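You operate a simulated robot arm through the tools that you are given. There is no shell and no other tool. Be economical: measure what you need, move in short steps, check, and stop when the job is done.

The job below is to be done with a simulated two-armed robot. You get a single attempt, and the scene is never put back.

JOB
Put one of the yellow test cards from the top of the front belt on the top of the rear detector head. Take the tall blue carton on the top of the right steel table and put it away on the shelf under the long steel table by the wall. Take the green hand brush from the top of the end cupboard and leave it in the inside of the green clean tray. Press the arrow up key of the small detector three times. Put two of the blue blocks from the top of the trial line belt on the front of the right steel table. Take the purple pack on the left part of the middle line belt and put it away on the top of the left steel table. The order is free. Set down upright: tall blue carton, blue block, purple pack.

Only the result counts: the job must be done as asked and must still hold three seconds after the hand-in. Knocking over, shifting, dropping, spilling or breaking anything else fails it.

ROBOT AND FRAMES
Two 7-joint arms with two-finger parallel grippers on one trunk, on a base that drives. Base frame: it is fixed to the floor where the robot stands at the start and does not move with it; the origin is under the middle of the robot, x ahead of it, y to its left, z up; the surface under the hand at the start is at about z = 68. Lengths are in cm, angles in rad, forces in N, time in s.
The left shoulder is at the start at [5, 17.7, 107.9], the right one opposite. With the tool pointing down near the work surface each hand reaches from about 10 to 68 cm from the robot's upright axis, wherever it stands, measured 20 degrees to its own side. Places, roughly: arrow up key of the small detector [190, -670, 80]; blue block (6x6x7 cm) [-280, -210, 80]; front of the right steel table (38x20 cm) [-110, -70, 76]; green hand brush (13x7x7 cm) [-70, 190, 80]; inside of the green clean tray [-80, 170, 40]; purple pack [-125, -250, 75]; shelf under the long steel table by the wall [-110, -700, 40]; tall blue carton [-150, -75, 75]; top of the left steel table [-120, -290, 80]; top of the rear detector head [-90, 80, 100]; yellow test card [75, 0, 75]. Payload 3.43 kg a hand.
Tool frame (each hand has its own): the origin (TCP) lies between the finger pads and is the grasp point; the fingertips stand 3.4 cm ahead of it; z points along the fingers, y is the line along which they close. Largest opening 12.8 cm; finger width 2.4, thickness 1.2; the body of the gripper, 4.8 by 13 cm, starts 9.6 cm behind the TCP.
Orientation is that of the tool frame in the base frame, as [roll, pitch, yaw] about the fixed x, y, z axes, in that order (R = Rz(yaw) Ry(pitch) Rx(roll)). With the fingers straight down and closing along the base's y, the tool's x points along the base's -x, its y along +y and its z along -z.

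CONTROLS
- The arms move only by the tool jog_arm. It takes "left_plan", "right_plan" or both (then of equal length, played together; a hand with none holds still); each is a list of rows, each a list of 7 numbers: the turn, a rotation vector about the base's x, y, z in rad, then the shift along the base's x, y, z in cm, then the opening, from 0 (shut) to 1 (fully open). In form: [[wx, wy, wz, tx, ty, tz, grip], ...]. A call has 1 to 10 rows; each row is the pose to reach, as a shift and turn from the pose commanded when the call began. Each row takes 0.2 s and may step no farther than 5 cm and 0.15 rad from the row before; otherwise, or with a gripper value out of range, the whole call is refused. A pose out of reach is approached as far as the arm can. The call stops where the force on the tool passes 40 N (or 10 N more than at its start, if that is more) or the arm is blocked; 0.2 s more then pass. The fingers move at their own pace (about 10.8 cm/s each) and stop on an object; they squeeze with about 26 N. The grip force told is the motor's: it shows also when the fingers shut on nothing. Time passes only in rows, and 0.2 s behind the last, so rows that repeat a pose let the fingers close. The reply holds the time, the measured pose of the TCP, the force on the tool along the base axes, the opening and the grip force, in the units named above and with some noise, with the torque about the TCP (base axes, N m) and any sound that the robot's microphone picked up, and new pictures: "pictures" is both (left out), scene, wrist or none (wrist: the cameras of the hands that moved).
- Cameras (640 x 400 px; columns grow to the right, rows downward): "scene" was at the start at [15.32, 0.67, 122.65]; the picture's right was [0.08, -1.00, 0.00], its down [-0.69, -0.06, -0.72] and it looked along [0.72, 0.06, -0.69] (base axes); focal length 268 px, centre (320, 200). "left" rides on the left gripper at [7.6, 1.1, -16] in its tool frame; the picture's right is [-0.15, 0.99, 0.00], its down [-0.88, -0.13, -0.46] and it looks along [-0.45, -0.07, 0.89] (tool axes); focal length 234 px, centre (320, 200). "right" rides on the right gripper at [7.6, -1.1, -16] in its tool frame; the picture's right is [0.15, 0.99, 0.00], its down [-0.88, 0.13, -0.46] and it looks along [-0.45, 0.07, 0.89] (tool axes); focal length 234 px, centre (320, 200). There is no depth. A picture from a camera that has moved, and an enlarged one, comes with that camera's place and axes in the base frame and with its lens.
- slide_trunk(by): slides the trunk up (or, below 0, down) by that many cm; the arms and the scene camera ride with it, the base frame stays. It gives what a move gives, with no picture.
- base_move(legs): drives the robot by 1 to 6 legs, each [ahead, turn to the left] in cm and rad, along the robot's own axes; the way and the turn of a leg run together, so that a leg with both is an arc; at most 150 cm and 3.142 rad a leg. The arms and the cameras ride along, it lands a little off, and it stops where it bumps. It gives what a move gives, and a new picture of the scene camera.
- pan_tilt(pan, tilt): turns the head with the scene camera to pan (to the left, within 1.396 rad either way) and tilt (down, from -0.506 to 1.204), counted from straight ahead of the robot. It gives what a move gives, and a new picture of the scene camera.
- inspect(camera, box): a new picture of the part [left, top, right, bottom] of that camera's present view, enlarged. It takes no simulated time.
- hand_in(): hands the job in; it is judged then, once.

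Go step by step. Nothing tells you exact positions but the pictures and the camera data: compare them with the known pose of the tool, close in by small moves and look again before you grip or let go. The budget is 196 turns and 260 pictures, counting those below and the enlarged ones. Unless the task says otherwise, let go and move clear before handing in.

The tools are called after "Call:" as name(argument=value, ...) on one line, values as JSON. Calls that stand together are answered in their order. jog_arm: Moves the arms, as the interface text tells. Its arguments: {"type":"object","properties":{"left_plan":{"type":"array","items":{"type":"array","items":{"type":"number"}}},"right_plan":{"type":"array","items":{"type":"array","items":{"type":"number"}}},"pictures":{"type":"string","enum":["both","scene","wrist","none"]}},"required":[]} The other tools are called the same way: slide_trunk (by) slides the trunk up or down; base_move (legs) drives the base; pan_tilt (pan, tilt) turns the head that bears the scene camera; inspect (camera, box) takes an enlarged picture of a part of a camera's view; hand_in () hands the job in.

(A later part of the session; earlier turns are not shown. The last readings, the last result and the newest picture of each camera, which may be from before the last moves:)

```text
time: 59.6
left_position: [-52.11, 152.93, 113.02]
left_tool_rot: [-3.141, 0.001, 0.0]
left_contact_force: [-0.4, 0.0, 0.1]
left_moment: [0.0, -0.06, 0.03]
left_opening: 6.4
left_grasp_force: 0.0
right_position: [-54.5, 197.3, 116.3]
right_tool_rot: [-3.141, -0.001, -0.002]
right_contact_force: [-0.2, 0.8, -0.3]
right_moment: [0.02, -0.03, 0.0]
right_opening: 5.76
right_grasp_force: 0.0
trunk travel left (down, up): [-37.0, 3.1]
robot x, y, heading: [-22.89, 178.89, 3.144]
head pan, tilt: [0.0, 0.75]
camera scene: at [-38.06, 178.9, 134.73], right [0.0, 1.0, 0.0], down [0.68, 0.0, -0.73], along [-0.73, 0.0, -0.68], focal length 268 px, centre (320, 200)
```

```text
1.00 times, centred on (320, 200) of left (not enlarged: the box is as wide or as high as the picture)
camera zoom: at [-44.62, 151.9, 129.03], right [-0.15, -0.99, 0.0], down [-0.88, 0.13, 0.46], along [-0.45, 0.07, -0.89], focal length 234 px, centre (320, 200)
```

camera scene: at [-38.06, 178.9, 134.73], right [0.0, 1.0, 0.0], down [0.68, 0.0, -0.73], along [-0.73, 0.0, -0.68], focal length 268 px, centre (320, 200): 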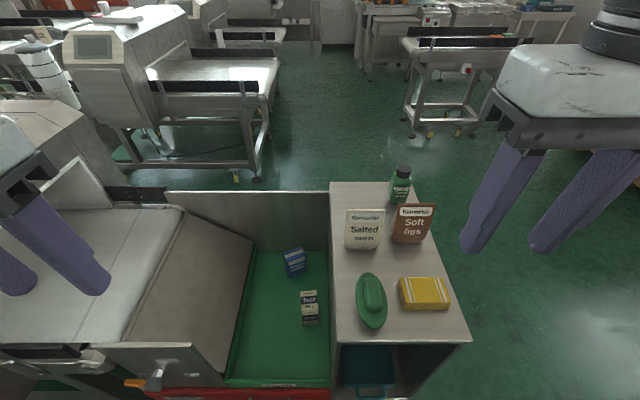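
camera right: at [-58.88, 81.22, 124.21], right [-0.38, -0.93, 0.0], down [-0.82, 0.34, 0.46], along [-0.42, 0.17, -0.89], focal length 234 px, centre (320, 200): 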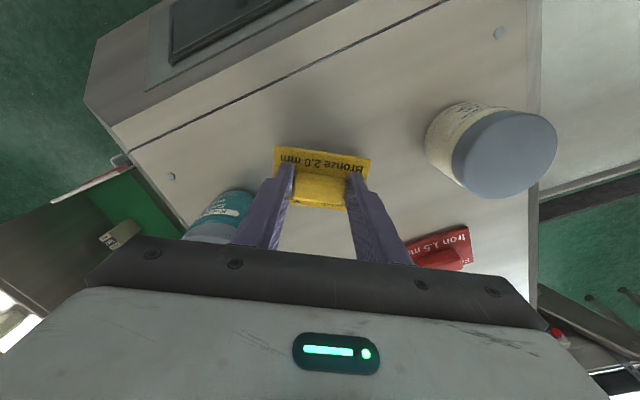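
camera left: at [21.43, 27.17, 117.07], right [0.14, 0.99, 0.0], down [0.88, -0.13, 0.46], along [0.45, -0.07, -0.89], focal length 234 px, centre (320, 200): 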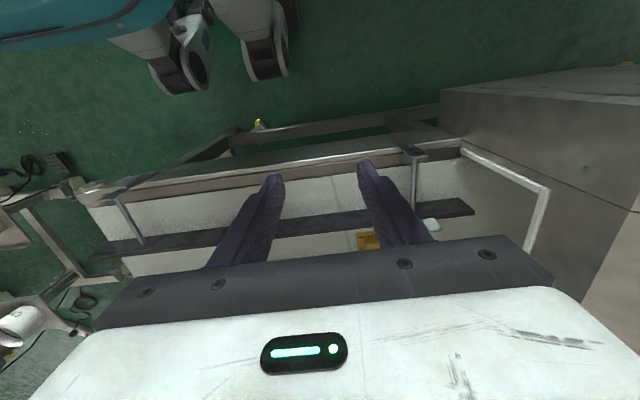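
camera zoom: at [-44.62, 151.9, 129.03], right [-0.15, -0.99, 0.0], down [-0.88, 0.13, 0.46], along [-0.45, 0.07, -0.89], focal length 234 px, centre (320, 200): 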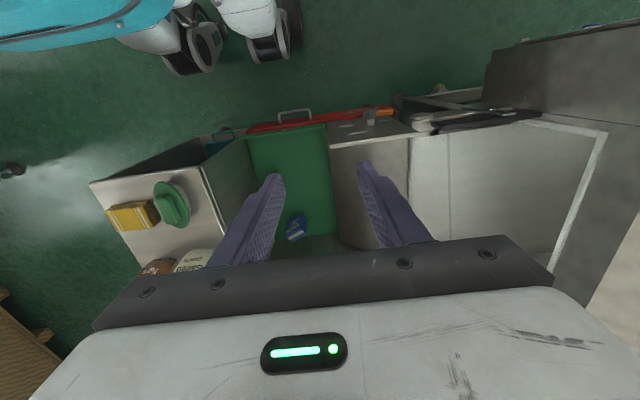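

Brush handle block is centred near [-64.4, 189.5], top z≈83. I'll move the right hand out of the way and bring the left over.

Call:
jog_arm(left_plan=[[0, 0, 0, 0, 0, 0, 0.5], [0, 0, 0, -1, 4.5, 0, 0.5], [0, 0, 0, -3, 9, 0, 0.5], [0, 0, 0, -5, 13.5, 0, 0.5], [0, 0, 0, -7, 18, 0, 0.5], [0, 0, 0, -9, 22.5, 0, 0.5], [0, 0, 0, -11, 27, -1, 0.5], [0, 0, 0, -12.3, 31.5, -2, 0.5], [0, 0, 0, -12.3, 36, -4, 0.5], [0, 0, 0, -12.3, 36.6, -8, 0.5]], right_plan=[[0, 0, 0, 2, 4.5, 0, 0.5], [0, 0, 0, 4, 9, 0, 0.5], [0, 0, 0, 6, 13, 0, 0.5], [0, 0, 0, 8, 17, 0, 0.5], [0, 0, 0, 10, 20, 0, 0.5], [0, 0, 0, 12, 20, 0, 0.5], [0, 0, 0, 12, 20, 0, 0.5], [0, 0, 0, 12, 20, 0, 0.5], [0, 0, 0, 12, 20, 0, 0.5], [0, 0, 0, 12, 20, 0, 0.5]], pictures="none")

Call:
jog_arm(left_plan=[[0, 0, 0, 0, 0, -4.5, 0.5], [0, 0, 0, 0, 0, -9, 0.5], [0, 0, 0, 0, 0, -13, 0.5], [0, 0, 0, 0, 0, -13, 0.5]], pictures="both")

```text
refused: row 7 steps farther than a row can; nothing moved
```

```text
time: 60.6
left_position: [-51.98, 152.85, 99.74]
left_tool_rot: [3.141, 0.002, 0.0]
left_contact_force: [0.3, 0.2, -0.2]
left_moment: [0.0, 0.01, -0.02]
left_opening: 6.43
left_grasp_force: 0.1
right_position: [-54.46, 197.04, 116.44]
right_tool_rot: [3.141, 0.0, -0.002]
right_contact_force: [-0.4, 0.7, 0.6]
right_moment: [-0.02, -0.02, -0.03]
right_opening: 5.78
right_grasp_force: 0.0
trunk travel left (down, up): [-37.0, 3.1]
robot x, y, heading: [-22.72, 178.72, 3.142]
head pan, tilt: [0.0, 0.75]
camera scene: at [-37.96, 178.92, 134.75], right [0.0, 1.0, 0.0], down [0.68, 0.0, -0.73], along [-0.73, 0.0, -0.68], focal length 268 px, centre (320, 200)
camera left: at [-44.39, 151.81, 115.9], right [-0.15, -0.99, 0.0], down [-0.88, 0.13, 0.46], along [-0.45, 0.07, -0.89], focal length 234 px, centre (320, 200)
```

scene: 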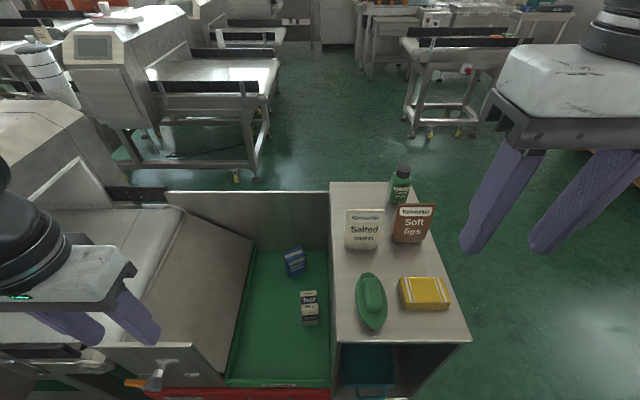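
left: 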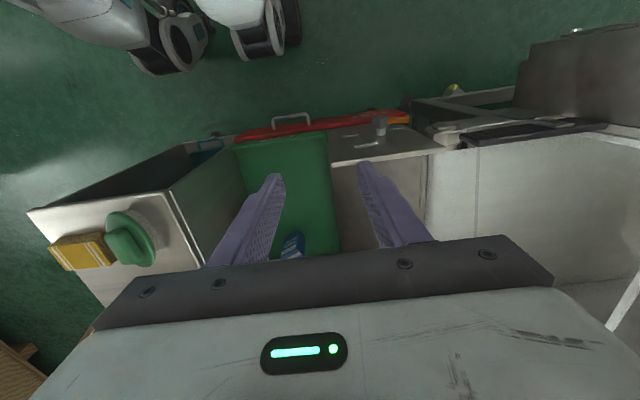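

Call:
jog_arm(left_plan=[[0, 0, 0, 0, 0, 0, 0.5], [0, 0, 0, -1, 4.5, 0, 0.5], [0, 0, 0, -3, 9, 0, 0.5], [0, 0, 0, -5, 13.5, 0, 0.5], [0, 0, 0, -7, 18, 0, 0.5], [0, 0, 0, -9, 22.5, 0, 0.5], [0, 0, 0, -11, 27, 0, 0.5], [0, 0, 0, -12.4, 31.5, 0, 0.5], [0, 0, 0, -12.4, 36, 0, 0.5], [0, 0, 0, -12.4, 36.6, -4, 0.5]], right_plan=[[0, 0, 0, 2, 4.5, 0, 0.5], [0, 0, 0, 4, 9, 0, 0.5], [0, 0, 0, 6, 13, 0, 0.5], [0, 0, 0, 8, 17, 0, 0.5], [0, 0, 0, 10, 20, 0, 0.5], [0, 0, 0, 12, 20, 0, 0.5], [0, 0, 0, 12, 20, 0, 0.5], [0, 0, 0, 12, 20, 0, 0.5], [0, 0, 0, 12, 20, 0, 0.5], [0, 0, 0, 12, 20, 0, 0.5]], pictures="both")

```text
time: 62.8
left_position: [-64.51, 189.53, 95.86]
left_tool_rot: [-3.141, -0.001, -0.001]
left_contact_force: [0.0, -0.2, 0.5]
left_moment: [0.01, 0.0, -0.04]
left_opening: 6.42
left_grasp_force: 0.0
right_position: [-46.28, 212.6, 115.5]
right_tool_rot: [3.141, 0.001, -0.002]
right_contact_force: [-0.6, -0.2, -0.3]
right_moment: [-0.03, 0.01, 0.01]
right_opening: 6.4
right_grasp_force: 0.0
right hand out of reach, approached as far as the arm can: row 4, 5, 6, 7, 8, 9, 10
trunk travel left (down, up): [-37.0, 3.1]
robot x, y, heading: [-23.13, 178.76, 3.137]
head pan, tilt: [0.0, 0.75]
camera scene: at [-38.01, 178.86, 134.74], right [0.0, 1.0, 0.0], down [0.68, 0.0, -0.73], along [-0.73, 0.0, -0.68], focal length 268 px, centre (320, 200)
camera right: at [-38.6, 213.59, 131.37], right [0.14, -0.99, 0.0], down [-0.88, -0.13, 0.46], along [-0.45, -0.07, -0.89], focal length 234 px, centre (320, 200)
camera left: at [-56.95, 188.43, 111.89], right [-0.15, -0.99, 0.0], down [-0.88, 0.13, 0.46], along [-0.45, 0.07, -0.89], focal length 234 px, centre (320, 200)
```

scene: 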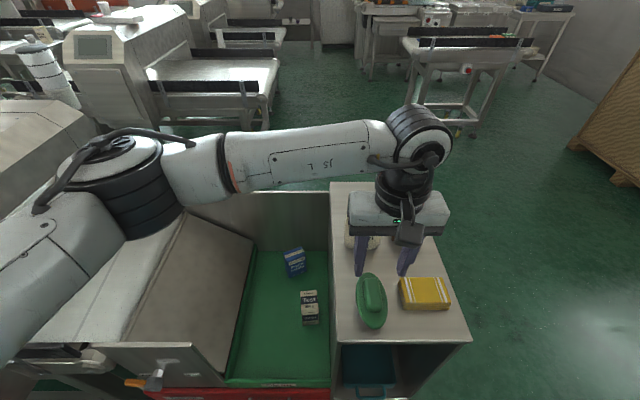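
right: 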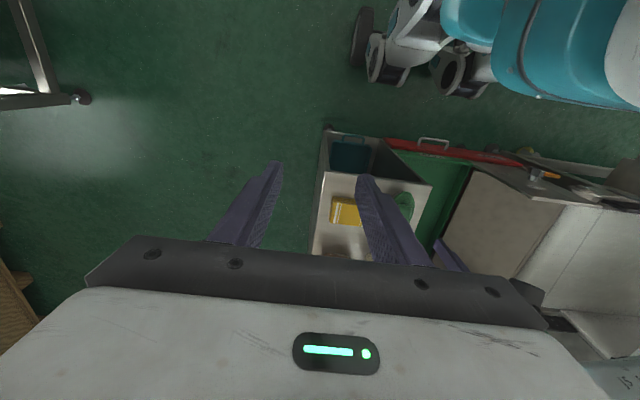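
left: 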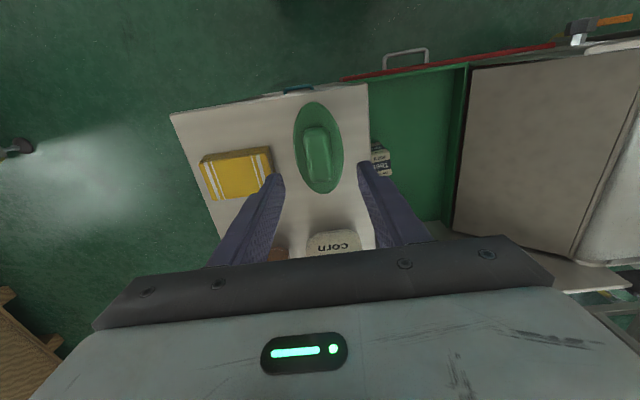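

Call:
jog_arm(left_plan=[[0, 0, 0, -0.4, 0.3, -4, 0.5], [0, 0, 0, -0.4, 0.3, -8, 0.5], [0, 0, 0, -0.4, 0.3, -10, 0.5], [0, 0, 0, -0.4, 0.3, -10, 0.5]], pictures="wrist")

Call:
inspect(camera="scene", box=[310, 220, 470, 320])

```text
time: 63.8
left_position: [-64.61, 189.78, 86.01]
left_tool_rot: [3.141, 0.002, 0.0]
left_contact_force: [-0.5, -0.2, -0.6]
left_moment: [-0.01, 0.02, 0.01]
left_opening: 6.41
left_grasp_force: 0.0
right_position: [-46.24, 212.51, 115.37]
right_tool_rot: [3.141, 0.0, -0.002]
right_contact_force: [0.0, 0.8, 0.8]
right_moment: [-0.02, 0.02, 0.01]
right_opening: 6.42
right_grasp_force: 0.0
trunk travel left (down, up): [-37.0, 3.1]
robot x, y, heading: [-22.71, 178.96, 3.141]
head pan, tilt: [0.0, 0.75]
camera left: at [-57.16, 188.71, 101.98], right [-0.15, -0.99, 0.0], down [-0.88, 0.13, 0.46], along [-0.45, 0.07, -0.89], focal length 234 px, centre (320, 200)
```

left: 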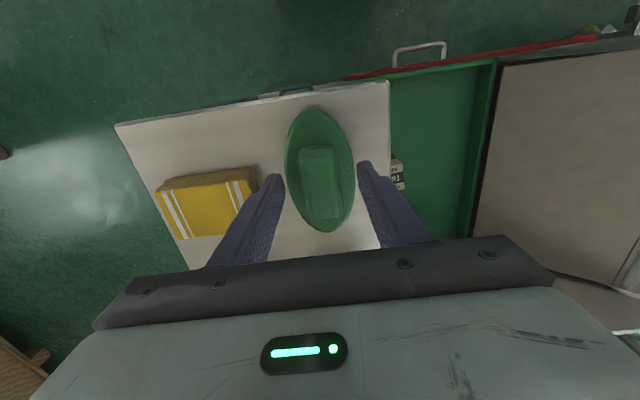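

```text
4.00 times, centred on (390, 270) of scene
camera zoom: at [-37.96, 178.9, 134.75], right [0.0, 1.0, 0.0], down [0.68, 0.0, -0.73], along [-0.73, 0.0, -0.68], focal length 1074 px, centre (40, -80)
```

zoom: 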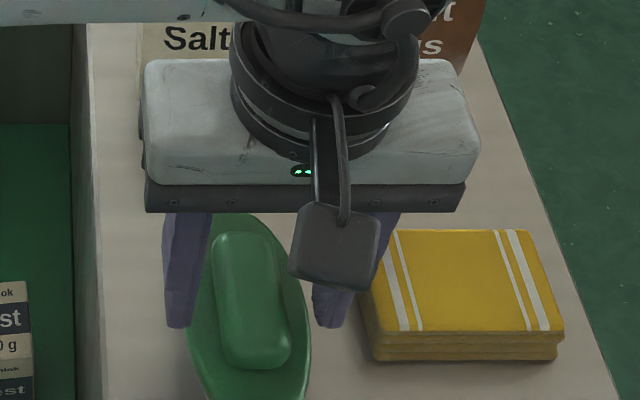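

Call:
jog_arm(left_plan=[[0, 0, 0, 0.2, 0, 0, 0.36], [0, 0, 0, 0.2, 0, -1.2, 0.36], [0, 0, 0, 0.2, 0, -2, 0.36], [0, 0, 0, 0.2, 0, -2.6, 0.36], [0, 0, 0, 0.2, 0, -3.2, 0.36]], pictures="none")

Call:
inspect(camera="left", box=[240, 90, 400, 250])

```text
time: 64.6
left_position: [-64.72, 190.02, 84.98]
left_tool_rot: [-3.139, 0.004, 0.0]
left_contact_force: [5.2, -5.9, 22.5]
left_moment: [-0.46, -0.29, 0.09]
left_opening: 4.6
left_grasp_force: 0.1
right_position: [-46.18, 212.45, 115.33]
right_tool_rot: [-3.141, 0.001, -0.001]
right_contact_force: [1.0, 0.3, 0.0]
right_moment: [-0.05, 0.01, 0.03]
right_opening: 6.4
right_grasp_force: 0.0
trunk travel left (down, up): [-37.0, 3.1]
robot x, y, heading: [-22.87, 178.91, 3.136]
head pan, tilt: [0.0, 0.75]
stopped in row 4 (left hand): the force on the tool passed its limit at 48 N (the readings are from after the stop); the commanded pose is now the measured one
```

```text
2.50 times, centred on (320, 170) of left
camera zoom: at [-57.19, 188.92, 100.99], right [-0.15, -0.99, 0.0], down [-0.88, 0.13, 0.46], along [-0.45, 0.07, -0.89], focal length 585 px, centre (320, 275)
```

zoom: 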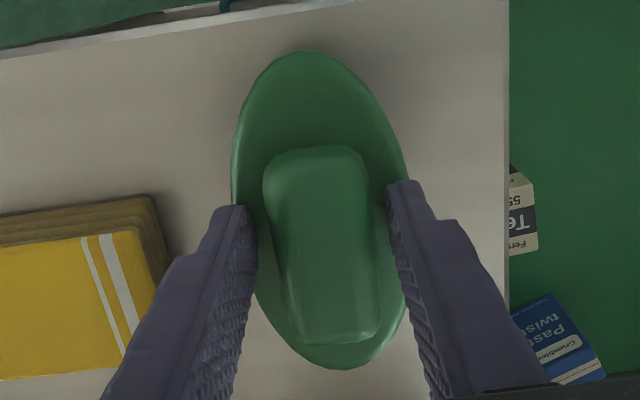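

The fingertips touch the brush's plate on both sides of the handle. I'll back off a hair and close.

Call:
jog_arm(left_plan=[[0, 0, 0, -0.4, 0, 0.3, 0.36], [0, 0, 0, -0.4, 0, 0.2, 0.1], [0, 0, 0, -0.4, 0, 0.2, 0.05], [0, 0, 0, -0.4, 0, 0.2, 0.05], [0, 0, 0, -0.4, 0, 1.5, 0.05], [0, 0, 0, -0.4, 0, 4, 0.05]], pictures="wrist")

```text
time: 66.0
left_position: [-65.12, 189.92, 88.68]
left_tool_rot: [-3.139, 0.004, -0.001]
left_contact_force: [-0.2, 0.0, -1.3]
left_moment: [-0.01, -0.05, 0.04]
left_opening: 3.33
left_grasp_force: 26.3
right_position: [-46.31, 212.61, 115.4]
right_tool_rot: [-3.14, 0.0, -0.002]
right_contact_force: [-0.2, 0.4, 0.1]
right_moment: [0.01, 0.0, 0.03]
right_opening: 6.4
right_grasp_force: 0.0
trunk travel left (down, up): [-37.0, 3.1]
robot x, y, heading: [-22.98, 178.48, 3.136]
head pan, tilt: [0.0, 0.75]
camera left: at [-57.58, 188.8, 104.62], right [-0.15, -0.99, 0.0], down [-0.88, 0.13, 0.46], along [-0.45, 0.07, -0.89], focal length 234 px, centre (320, 200)
```

left: 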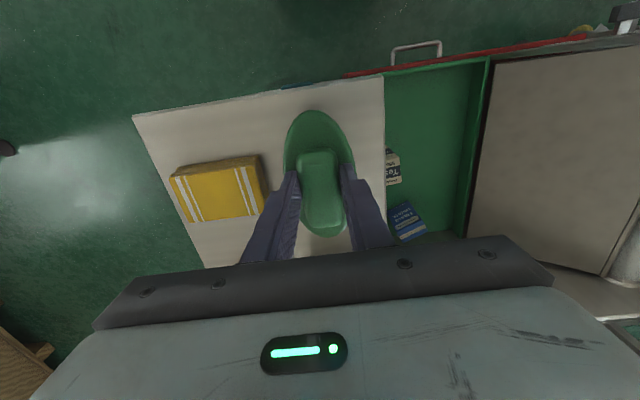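

The brush is held. I'll raise it and carry it above the tray's free area near [-72, 162].

Call:
jog_arm(left_plan=[[0, 0, 0, 0, 0, 4.5, 0.05], [0, 0, 0, -1, -4.5, 5, 0.05], [0, 0, 0, -2, -9, 5, 0.05], [0, 0, 0, -3, -13.5, 5, 0.05], [0, 0, 0, -4, -18, 5, 0.05], [0, 0, 0, -5.5, -22.5, 5, 0.05], [0, 0, 0, -7, -27, 5, 0.05], [0, 0, 0, -7, -28, 5, 0.05]], pictures="none")

Call:
slide_trunk(by=-22)

Call:
jog_arm(left_plan=[[0, 0, 0, 0, 0, 0, 0.05]], pictures="both")

```text
time: 67.8
left_position: [-72.32, 161.97, 93.29]
left_tool_rot: [-3.139, 0.003, 0.0]
left_contact_force: [-0.2, 0.6, -1.2]
left_moment: [0.0, 0.0, 0.01]
left_opening: 3.35
left_grasp_force: 26.4
right_position: [-46.13, 212.62, 115.24]
right_tool_rot: [-3.141, -0.001, -0.003]
right_contact_force: [0.7, -0.2, -0.3]
right_moment: [0.05, 0.01, 0.0]
right_opening: 6.37
right_grasp_force: 0.1
trunk travel left (down, up): [-37.0, 3.1]
robot x, y, heading: [-22.62, 178.54, 3.139]
head pan, tilt: [0.0, 0.75]
```

```text
time: 70.2
left_position: [-72.22, 162.0, 71.42]
left_tool_rot: [-3.14, 0.003, -0.001]
left_contact_force: [-0.6, 0.5, -1.9]
left_moment: [-0.01, 0.0, -0.01]
left_opening: 3.32
left_grasp_force: 26.2
right_position: [-46.3, 212.56, 93.36]
right_tool_rot: [-3.141, 0.0, -0.002]
right_contact_force: [-0.8, -0.2, -0.8]
right_moment: [0.0, 0.0, 0.03]
right_opening: 6.42
right_grasp_force: 0.0
trunk travel left (down, up): [-15.0, 25.1]
robot x, y, heading: [-22.89, 178.77, 3.142]
head pan, tilt: [0.0, 0.75]
```

```text
time: 70.6
left_position: [-72.28, 161.93, 71.4]
left_tool_rot: [-3.14, 0.003, 0.002]
left_contact_force: [0.0, -1.1, -1.5]
left_moment: [0.0, -0.03, 0.0]
left_opening: 3.34
left_grasp_force: 26.3
right_position: [-46.25, 212.5, 93.26]
right_tool_rot: [-3.139, 0.0, -0.002]
right_contact_force: [0.0, -0.8, -0.8]
right_moment: [-0.01, 0.0, 0.02]
right_opening: 6.41
right_grasp_force: 0.0
trunk travel left (down, up): [-15.0, 25.1]
robot x, y, heading: [-22.98, 178.47, 3.141]
head pan, tilt: [0.0, 0.75]
camera scene: at [-37.97, 178.88, 112.75], right [0.0, 1.0, 0.0], down [0.68, 0.0, -0.73], along [-0.73, 0.0, -0.68], focal length 268 px, centre (320, 200)
camera left: at [-64.69, 160.9, 87.39], right [-0.15, -0.99, 0.0], down [-0.88, 0.13, 0.46], along [-0.45, 0.07, -0.89], focal length 234 px, centre (320, 200)
```

scene: 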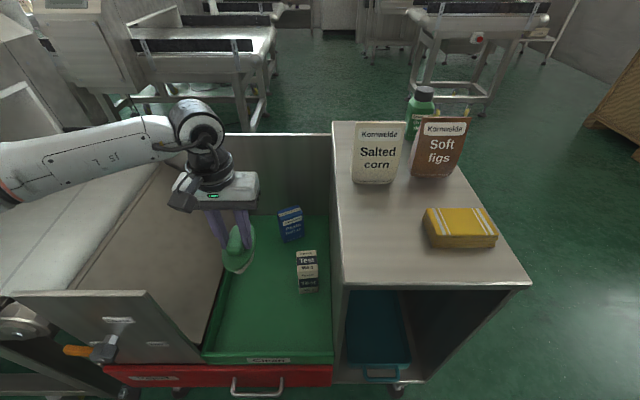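
left: 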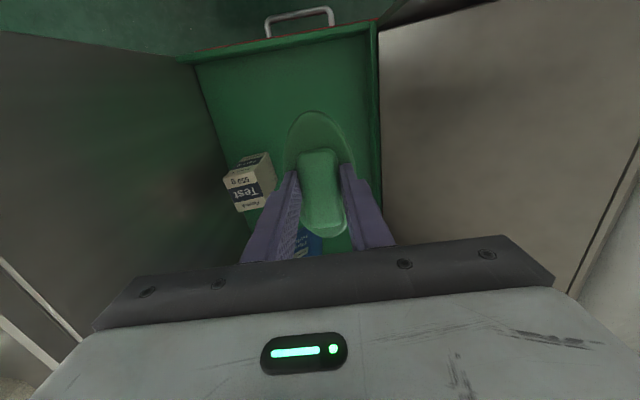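

Call:
jog_arm(left_plan=[[0, 0, 0, 0.5, 1, -3, 0.05], [0, 0, 0, 1, 2, -7, 0.05], [0, 0, 0, 1, 2, -11, 0.05], [0, 0, 0, 1, 2, -15, 0.05], [0, 0, 0, 1, 2, -18, 0.05], [0, 0, 0, 1, 2, -18, 0.05]], pictures="both")

```text
time: 72.0
left_position: [-71.34, 164.04, 53.46]
left_tool_rot: [-3.139, 0.004, 0.0]
left_contact_force: [0.5, -0.4, -0.5]
left_moment: [0.0, 0.01, -0.02]
left_opening: 3.29
left_grasp_force: 26.3
right_position: [-46.24, 212.45, 93.32]
right_tool_rot: [3.141, 0.0, -0.001]
right_contact_force: [0.1, -0.2, 0.7]
right_moment: [0.01, 0.01, -0.02]
right_opening: 6.41
right_grasp_force: 0.0
trunk travel left (down, up): [-15.0, 25.1]
robot x, y, heading: [-22.49, 179.23, 3.141]
head pan, tilt: [0.0, 0.75]
camera scene: at [-37.97, 178.88, 112.74], right [0.0, 1.0, 0.0], down [0.68, 0.0, -0.73], along [-0.73, 0.0, -0.68], focal length 268 px, centre (320, 200)
camera left: at [-63.81, 163.04, 69.48], right [-0.15, -0.99, 0.0], down [-0.88, 0.13, 0.46], along [-0.45, 0.07, -0.89], focal length 234 px, centre (320, 200)
```

scene: 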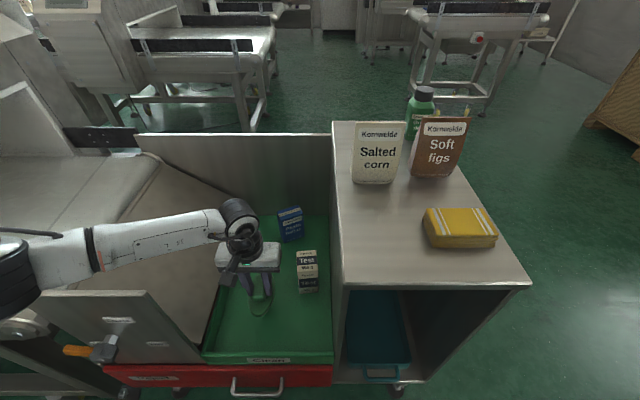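
left: 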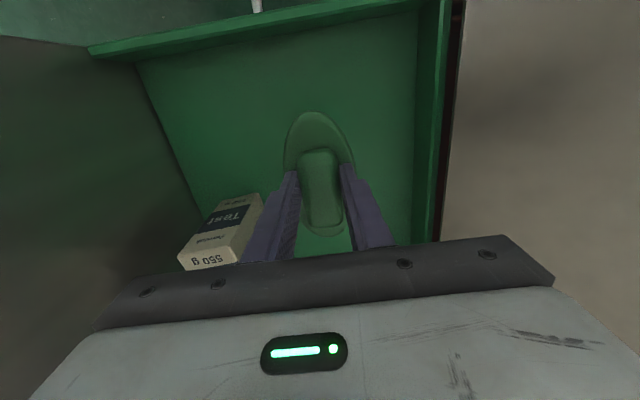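

The forearm passes close above the flap panel, so I'll raise the trunk and lower the hand relative to it.

Call:
slide_trunk(by=12)

Call:
jog_arm(left_plan=[[0, 0, 0, 0, 0, -4, 0.05], [0, 0, 0, 0, 0, -8, 0.05], [0, 0, 0, 0, 0, -12, 0.05], [0, 0, 0, 0, 0, -14, 0.05], [0, 0, 0, 0, 0, -15.5, 0.05], [0, 0, 0, 0, 0, -15.5, 0.05]], pictures="both")

```text
time: 73.5
left_position: [-71.37, 164.1, 65.53]
left_tool_rot: [-3.139, 0.003, -0.001]
left_contact_force: [-0.9, 0.3, -0.3]
left_moment: [-0.01, -0.02, 0.06]
left_opening: 3.34
left_grasp_force: 26.0
right_position: [-46.33, 212.53, 105.34]
right_tool_rot: [3.141, 0.0, -0.002]
right_contact_force: [1.0, 0.0, -0.6]
right_moment: [0.01, -0.02, -0.04]
right_opening: 6.41
right_grasp_force: 0.0
trunk travel left (down, up): [-27.0, 13.1]
robot x, y, heading: [-22.73, 178.94, 3.136]
head pan, tilt: [0.0, 0.75]
```

```text
time: 74.9
left_position: [-71.48, 164.14, 49.91]
left_tool_rot: [-3.139, 0.004, 0.0]
left_contact_force: [0.7, -0.2, -0.7]
left_moment: [0.01, -0.03, -0.03]
left_opening: 3.3
left_grasp_force: 25.8
right_position: [-46.26, 212.63, 105.3]
right_tool_rot: [3.14, 0.0, -0.002]
right_contact_force: [-0.1, -0.6, 0.5]
right_moment: [0.01, -0.03, -0.01]
right_opening: 6.4
right_grasp_force: 0.0
trunk travel left (down, up): [-27.0, 13.1]
robot x, y, heading: [-22.64, 178.98, 3.142]
head pan, tilt: [0.0, 0.75]
camera scene: at [-37.97, 178.88, 124.74], right [0.0, 1.0, 0.0], down [0.68, 0.0, -0.73], along [-0.73, 0.0, -0.68], focal length 268 px, centre (320, 200)
camera left: at [-64.0, 163.18, 65.99], right [-0.15, -0.99, 0.0], down [-0.88, 0.13, 0.46], along [-0.45, 0.07, -0.89], focal length 234 px, centre (320, 200)
```

scene: 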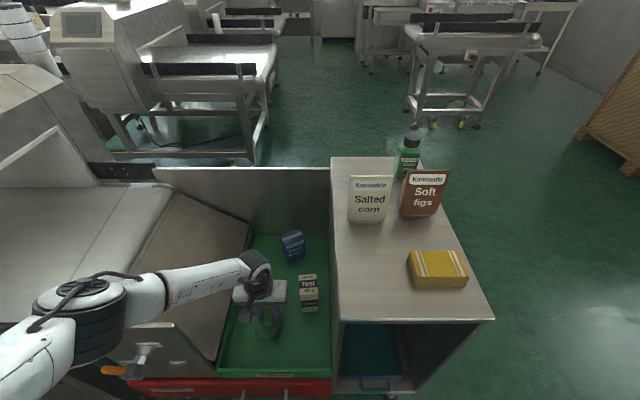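
left: 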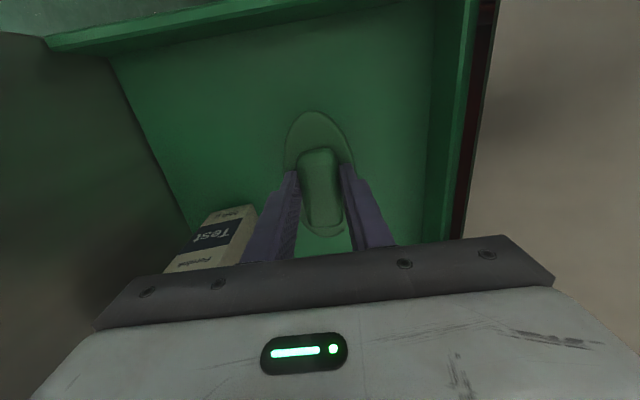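

Call:
jog_arm(left_plan=[[0, 0, 0, 0, 0, -1, 0.05], [0, 0, 0, 0, 0, -1.6, 0.05], [0, 0, 0, 0, 0, -2.2, 0.05], [0, 0, 0, 0, 0, -2.8, 0.05], [0, 0, 0, 0, 0, -3.4, 0.05], [0, 0, 0, 0, 0, -4, 0.05], [0, 0, 0, 0, 0, -4.6, 0.05], [0, 0, 0, 0, 0, -5.2, 0.05]], pictures="none")

```text
time: 75.9
left_position: [-71.77, 164.2, 48.01]
left_tool_rot: [-3.139, 0.005, 0.001]
left_contact_force: [6.2, -2.3, 24.1]
left_moment: [-0.21, -0.24, 0.01]
left_opening: 3.36
left_grasp_force: 25.6
right_position: [-46.16, 212.53, 105.56]
right_tool_rot: [3.142, 0.003, 0.0]
right_contact_force: [-0.4, 0.3, -0.3]
right_moment: [0.05, -0.03, 0.02]
right_opening: 6.41
right_grasp_force: 0.1
trunk travel left (down, up): [-27.0, 13.1]
robot x, y, heading: [-22.71, 178.84, 3.13]
head pan, tilt: [0.0, 0.75]
stopped in row 5 (left hand): the force on the tool passed its limit at 50 N (the readings are from after the stop); the commanded pose is now the measured one
```

Touchdown in the tray. I'll release and rise.

Call:
jog_arm(left_plan=[[0, 0, 0, 0, 0, 0.3, 0.05], [0, 0, 0, 0, 0, 0.3, 0.38], [0, 0, 0, 0, 0, 0.3, 0.38], [0, 0, 0, 0, 0, 2, 0.38], [0, 0, 0, 0, 0, 6, 0.38], [0, 0, 0, 0, 0, 10.5, 0.38], [0, 0, 0, 0, 0, 15, 0.38], [0, 0, 0, 0, 0, 19.5, 0.38], [0, 0, 0, 0, 0, 24, 0.38], [0, 0, 0, 0, 0, 28, 0.38]], pictures="wrist")

```text
time: 78.1
left_position: [-71.13, 164.01, 75.95]
left_tool_rot: [3.141, 0.003, 0.001]
left_contact_force: [-0.3, 0.1, 0.4]
left_moment: [-0.01, 0.0, 0.0]
left_opening: 4.83
left_grasp_force: 0.0
right_position: [-46.37, 212.49, 105.32]
right_tool_rot: [-3.14, -0.001, -0.001]
right_contact_force: [0.4, 0.4, 0.4]
right_moment: [0.01, 0.03, 0.03]
right_opening: 6.4
right_grasp_force: 0.0
trunk travel left (down, up): [-27.0, 13.1]
robot x, y, heading: [-22.75, 178.69, 3.143]
head pan, tilt: [0.0, 0.75]
camera left: at [-63.61, 162.94, 91.97], right [-0.15, -0.99, 0.0], down [-0.88, 0.13, 0.46], along [-0.45, 0.07, -0.89], focal length 234 px, centre (320, 200)
```

left: 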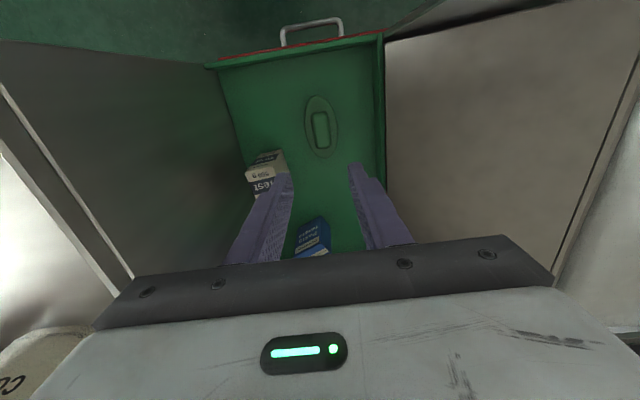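

Brush is in the tray. I'll tuck both arms in and raise the trunk for travel.

Call:
jog_arm(left_plan=[[0, 0, 0, 0, 0, 5, 0.5], [0, 0, 0, 0, 0, 10, 0.5], [0, 0, 0, 0, 0, 15, 0.5], [0, 0, 0, 0, 0, 20, 0.5], [0, 0, 0, 2, -2, 24, 0.5], [0, 0, 0, 6, -5, 25, 0.5], [0, 0, 0, 10, -8, 25, 0.5], [0, 0, 0, 14, -10, 25, 0.5], [0, 0, 0, 18, -11, 25, 0.5], [0, 0, 0, 19, -11, 25, 0.5]], right_plan=[[0, 0, 0, 0, 0, 0, 0.5], [0, 0, 0, 0, 0, 0, 0.5], [0, 0, 0, 0, -2, 0, 0.5], [0, 0, 0, 0, -4, 0, 0.5], [0, 0, 0, -1, -6, 0, 0.5], [0, 0, 0, -2, -8, 0, 0.5], [0, 0, 0, -3, -10, 0, 0.5], [0, 0, 0, -4, -12, 0, 0.5], [0, 0, 0, -5, -14, 0, 0.5], [0, 0, 0, -6, -15.5, 0, 0.5]], pictures="none")

Call:
slide_trunk(by=12)

Call:
base_move(legs=[[-8, 0], [0, 1.57]])

```text
refused: row 6 steps farther than a row can; nothing moved
```

```text
time: 79.6
left_position: [-71.23, 164.01, 87.93]
left_tool_rot: [-3.14, 0.002, 0.001]
left_contact_force: [-0.5, 0.2, 0.3]
left_moment: [0.01, 0.02, -0.03]
left_opening: 4.86
left_grasp_force: 0.0
right_position: [-46.3, 212.55, 117.45]
right_tool_rot: [3.139, 0.002, -0.002]
right_contact_force: [0.1, -0.1, -0.1]
right_moment: [0.02, -0.01, -0.01]
right_opening: 6.4
right_grasp_force: 0.1
trunk travel left (down, up): [-39.0, 1.1]
robot x, y, heading: [-22.63, 178.91, 3.135]
head pan, tilt: [0.0, 0.75]
```

```text
time: 84.5
left_position: [0.04, 130.35, 87.95]
left_tool_rot: [-3.139, 0.003, 1.569]
left_contact_force: [-0.6, 0.8, -0.2]
left_moment: [-0.01, 0.05, -0.04]
left_opening: 4.87
left_grasp_force: 0.0
right_position: [-48.4, 155.4, 117.34]
right_tool_rot: [-3.141, 0.0, 1.566]
right_contact_force: [-0.2, -0.2, 0.0]
right_moment: [-0.05, 0.0, 0.03]
right_opening: 6.37
right_grasp_force: 0.1
trunk travel left (down, up): [-39.0, 1.1]
robot x, y, heading: [-14.54, 178.48, -1.578]
head pan, tilt: [0.0, 0.75]
camera scene: at [-14.65, 163.54, 136.75], right [-1.0, 0.0, 0.0], down [0.0, 0.68, -0.73], along [0.0, -0.73, -0.68], focal length 268 px, centre (320, 200)
```

scene: 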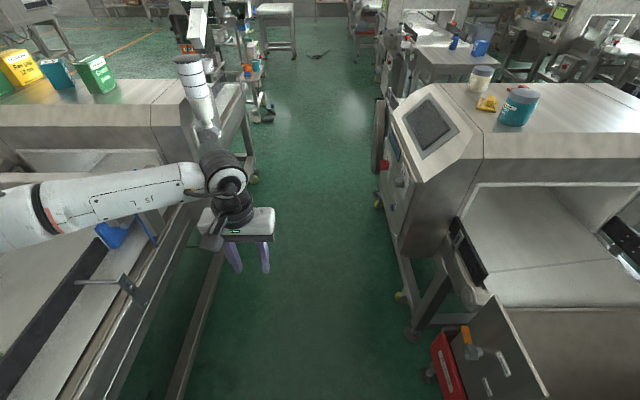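

There's a banded drum on the front machine near [23, 81] that my left elbow could brush. I'll stretch the left arm forward so the elbow comes in, and look at it.

Call:
jog_arm(left_plan=[[0, 0, 0, -0.5, -2, 4, 0.4], [0, 0, 0, -1, -4, 8, 0.4], [0, 0, 0, -1.5, -6, 12, 0.4], [0, 0, 0, -2, -8, 16, 0.4], [0, 0, 0, -3, -11, 18, 0.4], [0, 0, 0, -4, -14, 18, 0.4]], right_plan=[[0, 0, 0, 3, 0, 0, 0.4], [0, 0, 0, 6, 0, 0, 0.4], [0, 0, 0, 9, -1, 0, 0.4], [0, 0, 0, 12, -2, 0, 0.4], [0, 0, 0, 14, -3, 0, 0.4], [0, 0, 0, 16, -3, 0, 0.4]], pictures="none")

Call:
pan_tilt(pan=0.7, tilt=0.5)

```text
time: 85.9
left_position: [-3.87, 115.86, 106.12]
left_tool_rot: [-3.138, 0.005, 1.565]
left_contact_force: [-0.2, -0.4, -0.7]
left_moment: [0.0, -0.02, -0.01]
left_opening: 5.11
left_grasp_force: 0.0
right_position: [-32.66, 152.53, 117.47]
right_tool_rot: [3.14, -0.001, 1.566]
right_contact_force: [0.4, 0.1, -0.4]
right_moment: [-0.03, 0.02, -0.02]
right_opening: 5.13
right_grasp_force: 0.0
trunk travel left (down, up): [-39.0, 1.1]
robot x, y, heading: [-14.6, 178.71, -1.574]
head pan, tilt: [0.0, 0.75]
```

```text
time: 86.9
left_position: [-3.79, 116.0, 106.03]
left_tool_rot: [-3.14, 0.002, 1.57]
left_contact_force: [0.5, -0.5, -0.2]
left_moment: [-0.03, 0.0, -0.02]
left_opening: 5.14
left_grasp_force: 0.0
right_position: [-32.48, 152.54, 117.47]
right_tool_rot: [3.141, 0.001, 1.566]
right_contact_force: [0.5, 0.0, -0.6]
right_moment: [0.02, 0.0, -0.01]
right_opening: 5.1
right_grasp_force: 0.0
trunk travel left (down, up): [-39.0, 1.1]
robot x, y, heading: [-14.92, 178.9, -1.578]
head pan, tilt: [0.7, 0.499]
camera scene: at [-8.8, 164.84, 138.94], right [-0.77, -0.64, 0.0], down [-0.31, 0.37, -0.88], along [0.56, -0.67, -0.48], focal length 268 px, centre (320, 200)
```

scene: 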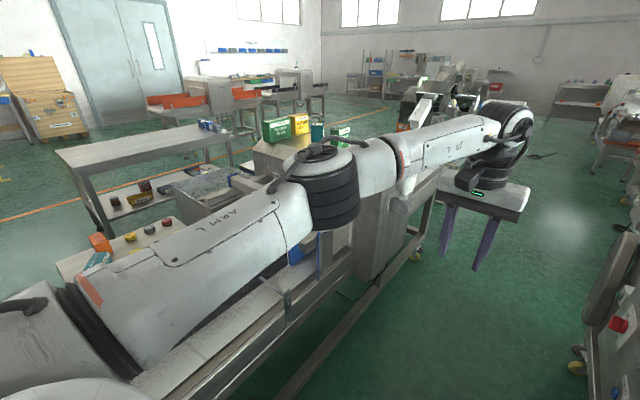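

The elbow is now well in (x≈10). Driving south through the aisle.

Call:
base_move(legs=[[140, 0]])

Call:
pan_tilt(pan=-0.9, tilt=0.45)

Call:
pan_tilt(pan=0, tilt=0.45)

```text
time: 93.9
left_position: [-4.24, -24.03, 106.05]
left_tool_rot: [-3.139, 0.004, 1.569]
left_contact_force: [0.8, -0.5, 0.6]
left_moment: [0.01, 0.03, 0.01]
left_opening: 5.16
left_grasp_force: 0.0
right_position: [-33.16, 12.55, 117.46]
right_tool_rot: [3.141, -0.001, 1.568]
right_contact_force: [-0.3, 0.1, 0.5]
right_moment: [0.0, 0.01, 0.01]
right_opening: 5.11
right_grasp_force: 0.1
trunk travel left (down, up): [-39.0, 1.1]
robot x, y, heading: [-15.19, 38.83, -1.577]
head pan, tilt: [0.7, 0.499]
camera scene: at [-9.37, 24.86, 138.94], right [-0.77, -0.64, 0.0], down [-0.31, 0.37, -0.88], along [0.56, -0.67, -0.48], focal length 268 px, centre (320, 200)
```

scene: 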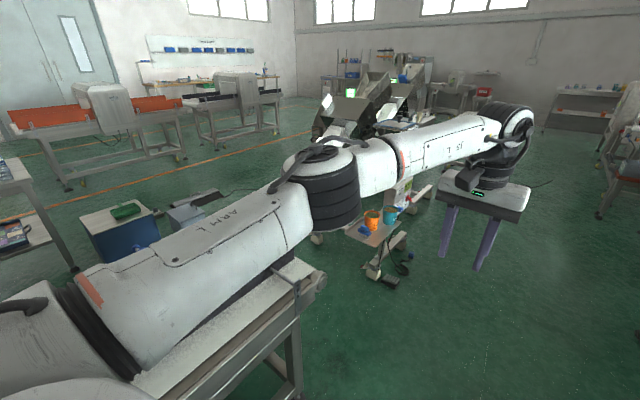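

```text
time: 95.6
left_position: [-4.32, -24.12, 106.04]
left_tool_rot: [-3.14, 0.005, 1.57]
left_contact_force: [0.3, -0.7, 0.8]
left_moment: [0.01, -0.02, -0.02]
left_opening: 5.1
left_grasp_force: 0.1
right_position: [-33.07, 12.66, 117.44]
right_tool_rot: [3.141, 0.001, 1.568]
right_contact_force: [-0.6, -0.3, -0.2]
right_moment: [-0.01, -0.01, 0.0]
right_opening: 5.14
right_grasp_force: 0.0
trunk travel left (down, up): [-39.0, 1.1]
robot x, y, heading: [-15.06, 38.75, -1.572]
head pan, tilt: [-0.901, 0.45]
camera scene: at [-22.43, 26.18, 139.39], right [-0.62, 0.79, 0.0], down [0.34, 0.27, -0.9], along [-0.71, -0.56, -0.44], focal length 268 px, centre (320, 200)
```

scene: 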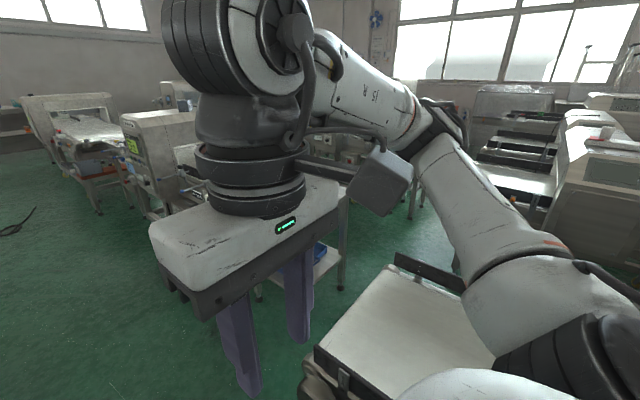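

```text
time: 96.8
left_position: [-4.26, -24.0, 106.05]
left_tool_rot: [3.142, 0.004, 1.569]
left_contact_force: [0.6, -0.5, -0.4]
left_moment: [0.02, -0.03, 0.0]
left_opening: 5.11
left_grasp_force: 0.1
right_position: [-33.1, 12.57, 117.49]
right_tool_rot: [3.141, 0.001, 1.567]
right_contact_force: [-0.6, 0.6, 0.4]
right_moment: [0.01, -0.02, 0.0]
right_opening: 5.11
right_grasp_force: 0.0
trunk travel left (down, up): [-39.0, 1.1]
robot x, y, heading: [-15.49, 39.17, -1.576]
head pan, tilt: [0.0, 0.45]
camera scene: at [-15.25, 22.67, 139.39], right [-1.0, 0.0, 0.0], down [0.0, 0.44, -0.9], along [0.0, -0.9, -0.44], focal length 268 px, centre (320, 200)
```

scene: 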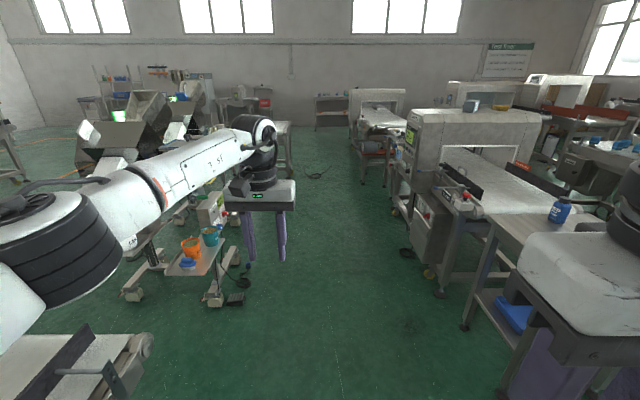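

The middle line with both steel tables runs along x≈-105…-150, reachable from this aisle. I'll drive south a bit, tuck the left hand and face west.

Call:
base_move(legs=[[100, 0]])

Call:
jog_arm(left_plan=[[0, 0, 0, 1, 4.5, 0, 0.4], [0, 0, 0, 2, 9, 0, 0.4], [0, 0, 0, 3, 13.5, 0, 0.4], [0, 0, 0, 4, 18, 0, 0.4], [0, 0, 0, 5, 22.5, 0, 0.4], [0, 0, 0, 6, 27, 0, 0.4], [0, 0, 0, 6, 31, 0, 0.4]], pictures="none")

Call:
base_move(legs=[[0, -1.57]])

Call:
pan_tilt(pan=0, tilt=0.35)

Call:
pan_tilt(pan=0.9, tilt=0.35)

```text
time: 101.9
left_position: [-0.8, -122.66, 106.08]
left_tool_rot: [-3.141, 0.005, 1.605]
left_contact_force: [0.1, 1.0, 1.0]
left_moment: [0.01, 0.04, -0.05]
left_opening: 5.13
left_grasp_force: 0.1
right_position: [-30.69, -87.03, 117.41]
right_tool_rot: [3.141, 0.0, 1.6]
right_contact_force: [-0.3, -0.7, -0.2]
right_moment: [0.04, 0.02, 0.05]
right_opening: 5.13
right_grasp_force: 0.0
trunk travel left (down, up): [-39.0, 1.1]
robot x, y, heading: [-13.7, -60.02, -1.538]
head pan, tilt: [0.0, 0.45]
camera scene: at [-13.32, -76.42, 139.38], right [-1.0, -0.03, 0.0], down [-0.01, 0.44, -0.9], along [0.03, -0.9, -0.44], focal length 268 px, centre (320, 200)
```

scene: 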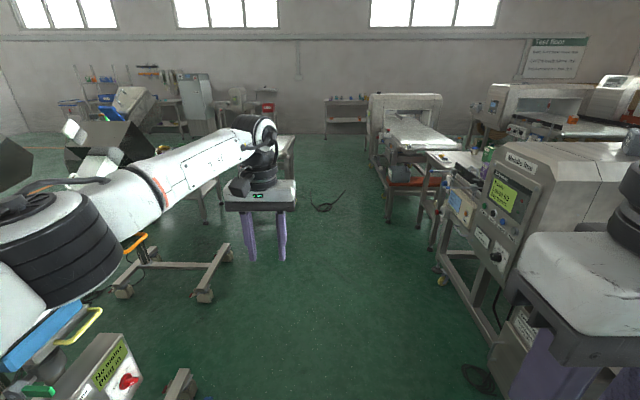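

```text
time: 103.5
left_position: [5.16, -91.61, 106.05]
left_tool_rot: [-3.14, 0.005, 1.605]
left_contact_force: [0.0, 0.6, -0.1]
left_moment: [0.0, -0.01, -0.01]
left_opening: 5.1
left_grasp_force: 0.0
right_position: [-30.76, -87.14, 117.37]
right_tool_rot: [-3.141, 0.001, 1.602]
right_contact_force: [-0.6, 0.2, 0.2]
right_moment: [0.01, -0.02, 0.01]
right_opening: 5.11
right_grasp_force: 0.0
trunk travel left (down, up): [-39.0, 1.1]
robot x, y, heading: [-13.96, -60.64, -1.538]
head pan, tilt: [0.0, 0.45]
```

```text
time: 107.7
left_position: [-45.14, -79.56, 106.02]
left_tool_rot: [-3.14, 0.004, 0.042]
left_contact_force: [-0.8, 0.9, 0.2]
left_moment: [0.0, -0.04, 0.0]
left_opening: 5.15
left_grasp_force: 0.0
right_position: [-40.92, -43.64, 117.43]
right_tool_rot: [-3.141, 0.001, 0.041]
right_contact_force: [0.0, -0.2, -0.3]
right_moment: [-0.01, -0.02, 0.02]
right_opening: 5.12
right_grasp_force: 0.1
trunk travel left (down, up): [-39.0, 1.1]
robot x, y, heading: [-13.84, -60.0, -3.104]
head pan, tilt: [0.0, 0.45]
camera scene: at [-30.0, -60.84, 139.39], right [-0.04, 1.0, 0.0], down [0.43, 0.02, -0.9], along [-0.9, -0.04, -0.44], focal length 268 px, centre (320, 200)
```

scene: 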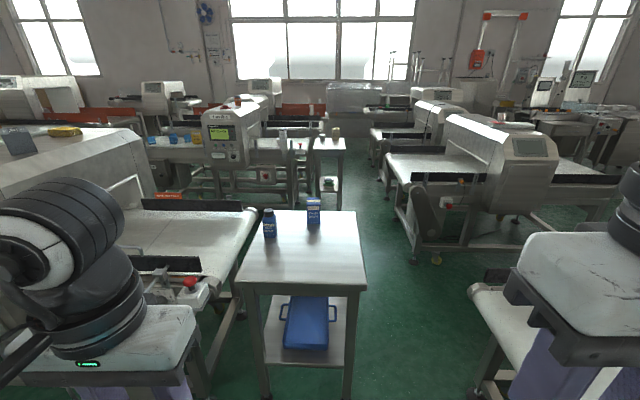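

```text
time: 108.4
left_position: [-45.12, -79.54, 105.97]
left_tool_rot: [-3.14, 0.005, 0.041]
left_contact_force: [0.8, -0.1, -0.5]
left_moment: [0.01, 0.0, 0.0]
left_opening: 5.13
left_grasp_force: 0.0
right_position: [-40.94, -43.52, 117.4]
right_tool_rot: [-3.141, 0.0, 0.04]
right_contact_force: [0.0, -0.4, -0.6]
right_moment: [0.03, 0.0, -0.02]
right_opening: 5.08
right_grasp_force: 0.0
trunk travel left (down, up): [-39.0, 1.1]
robot x, y, heading: [-13.9, -60.18, -3.098]
head pan, tilt: [0.0, 0.351]
camera scene: at [-30.12, -60.85, 140.31], right [-0.04, 1.0, 0.0], down [0.34, 0.01, -0.94], along [-0.94, -0.04, -0.34], focal length 268 px, centre (320, 200)
```

scene: 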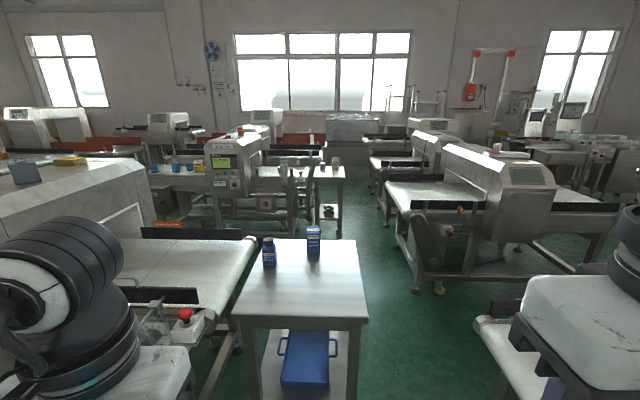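

```text
time: 109.6
left_position: [-45.08, -79.53, 106.05]
left_tool_rot: [-3.14, 0.004, 0.041]
left_contact_force: [-0.5, -0.4, 0.3]
left_moment: [-0.02, 0.02, 0.02]
left_opening: 5.12
left_grasp_force: 0.1
right_position: [-41.0, -43.61, 117.6]
right_tool_rot: [3.141, 0.0, 0.04]
right_contact_force: [-0.2, 0.3, 0.7]
right_moment: [0.04, 0.02, -0.01]
right_opening: 5.15
right_grasp_force: 0.0
trunk travel left (down, up): [-39.0, 1.1]
robot x, y, heading: [-14.13, -60.24, -3.105]
head pan, tilt: [0.901, 0.351]
camera scene: at [-26.31, -68.0, 140.31], right [-0.81, 0.59, 0.0], down [0.2, 0.28, -0.94], along [-0.55, -0.76, -0.34], focal length 268 px, centre (320, 200)
```

scene: 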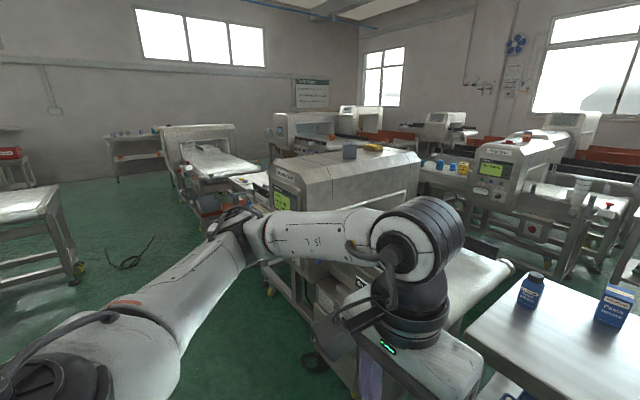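

The tall blue carton stands on the right table, and the trial line lies beyond. The gap between that table and the rear belt is ~42 cm, so I want to see my own base's footprint using the left wrist camera.

Call:
jog_arm(left_plan=[[0, -0.14, 0, -4, 0, 1, 0.4], [0, -0.28, 0, -8, 0, 2, 0.4], [0, -0.42, 0, -12, 0, 3, 0.4], [0, -0.56, 0, -16, 0, 4, 0.4], [0, -0.7, 0, -18, 0, 4, 0.4], [0, -0.84, 0, -18, 0, 4, 0.4], [0, -0.84, 0, -18, 0, 4, 0.4]], pictures="wrist")

```text
time: 111.2
left_position: [-57.08, -79.3, 107.65]
left_tool_rot: [3.099, -0.832, 0.061]
left_contact_force: [-1.0, 0.6, -0.8]
left_moment: [0.0, -0.03, -0.02]
left_opening: 5.1
left_grasp_force: 0.0
left hand out of reach, approached as far as the arm can: row 5, 6, 7
right_position: [-40.94, -43.54, 117.42]
right_tool_rot: [-3.141, -0.001, 0.042]
right_contact_force: [0.2, -0.2, -0.8]
right_moment: [-0.01, -0.03, 0.03]
right_opening: 5.11
right_grasp_force: 0.0
trunk travel left (down, up): [-39.0, 1.1]
robot x, y, heading: [-14.12, -59.91, -3.104]
head pan, tilt: [0.901, 0.351]
camera left: at [-63.88, -80.04, 124.02], right [-0.07, -0.99, -0.08], down [-0.93, 0.09, -0.35], along [0.35, 0.05, -0.93], focal length 234 px, centre (320, 200)
```

left: 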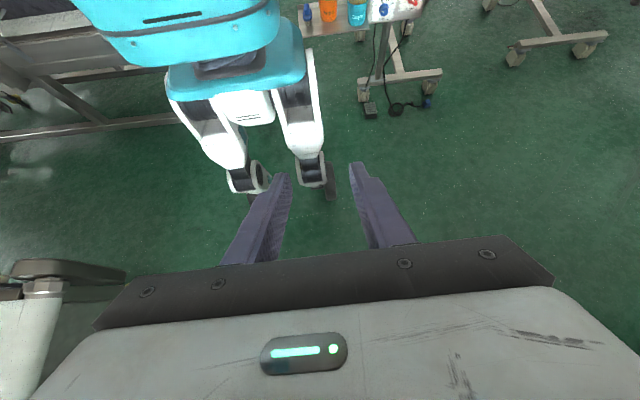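

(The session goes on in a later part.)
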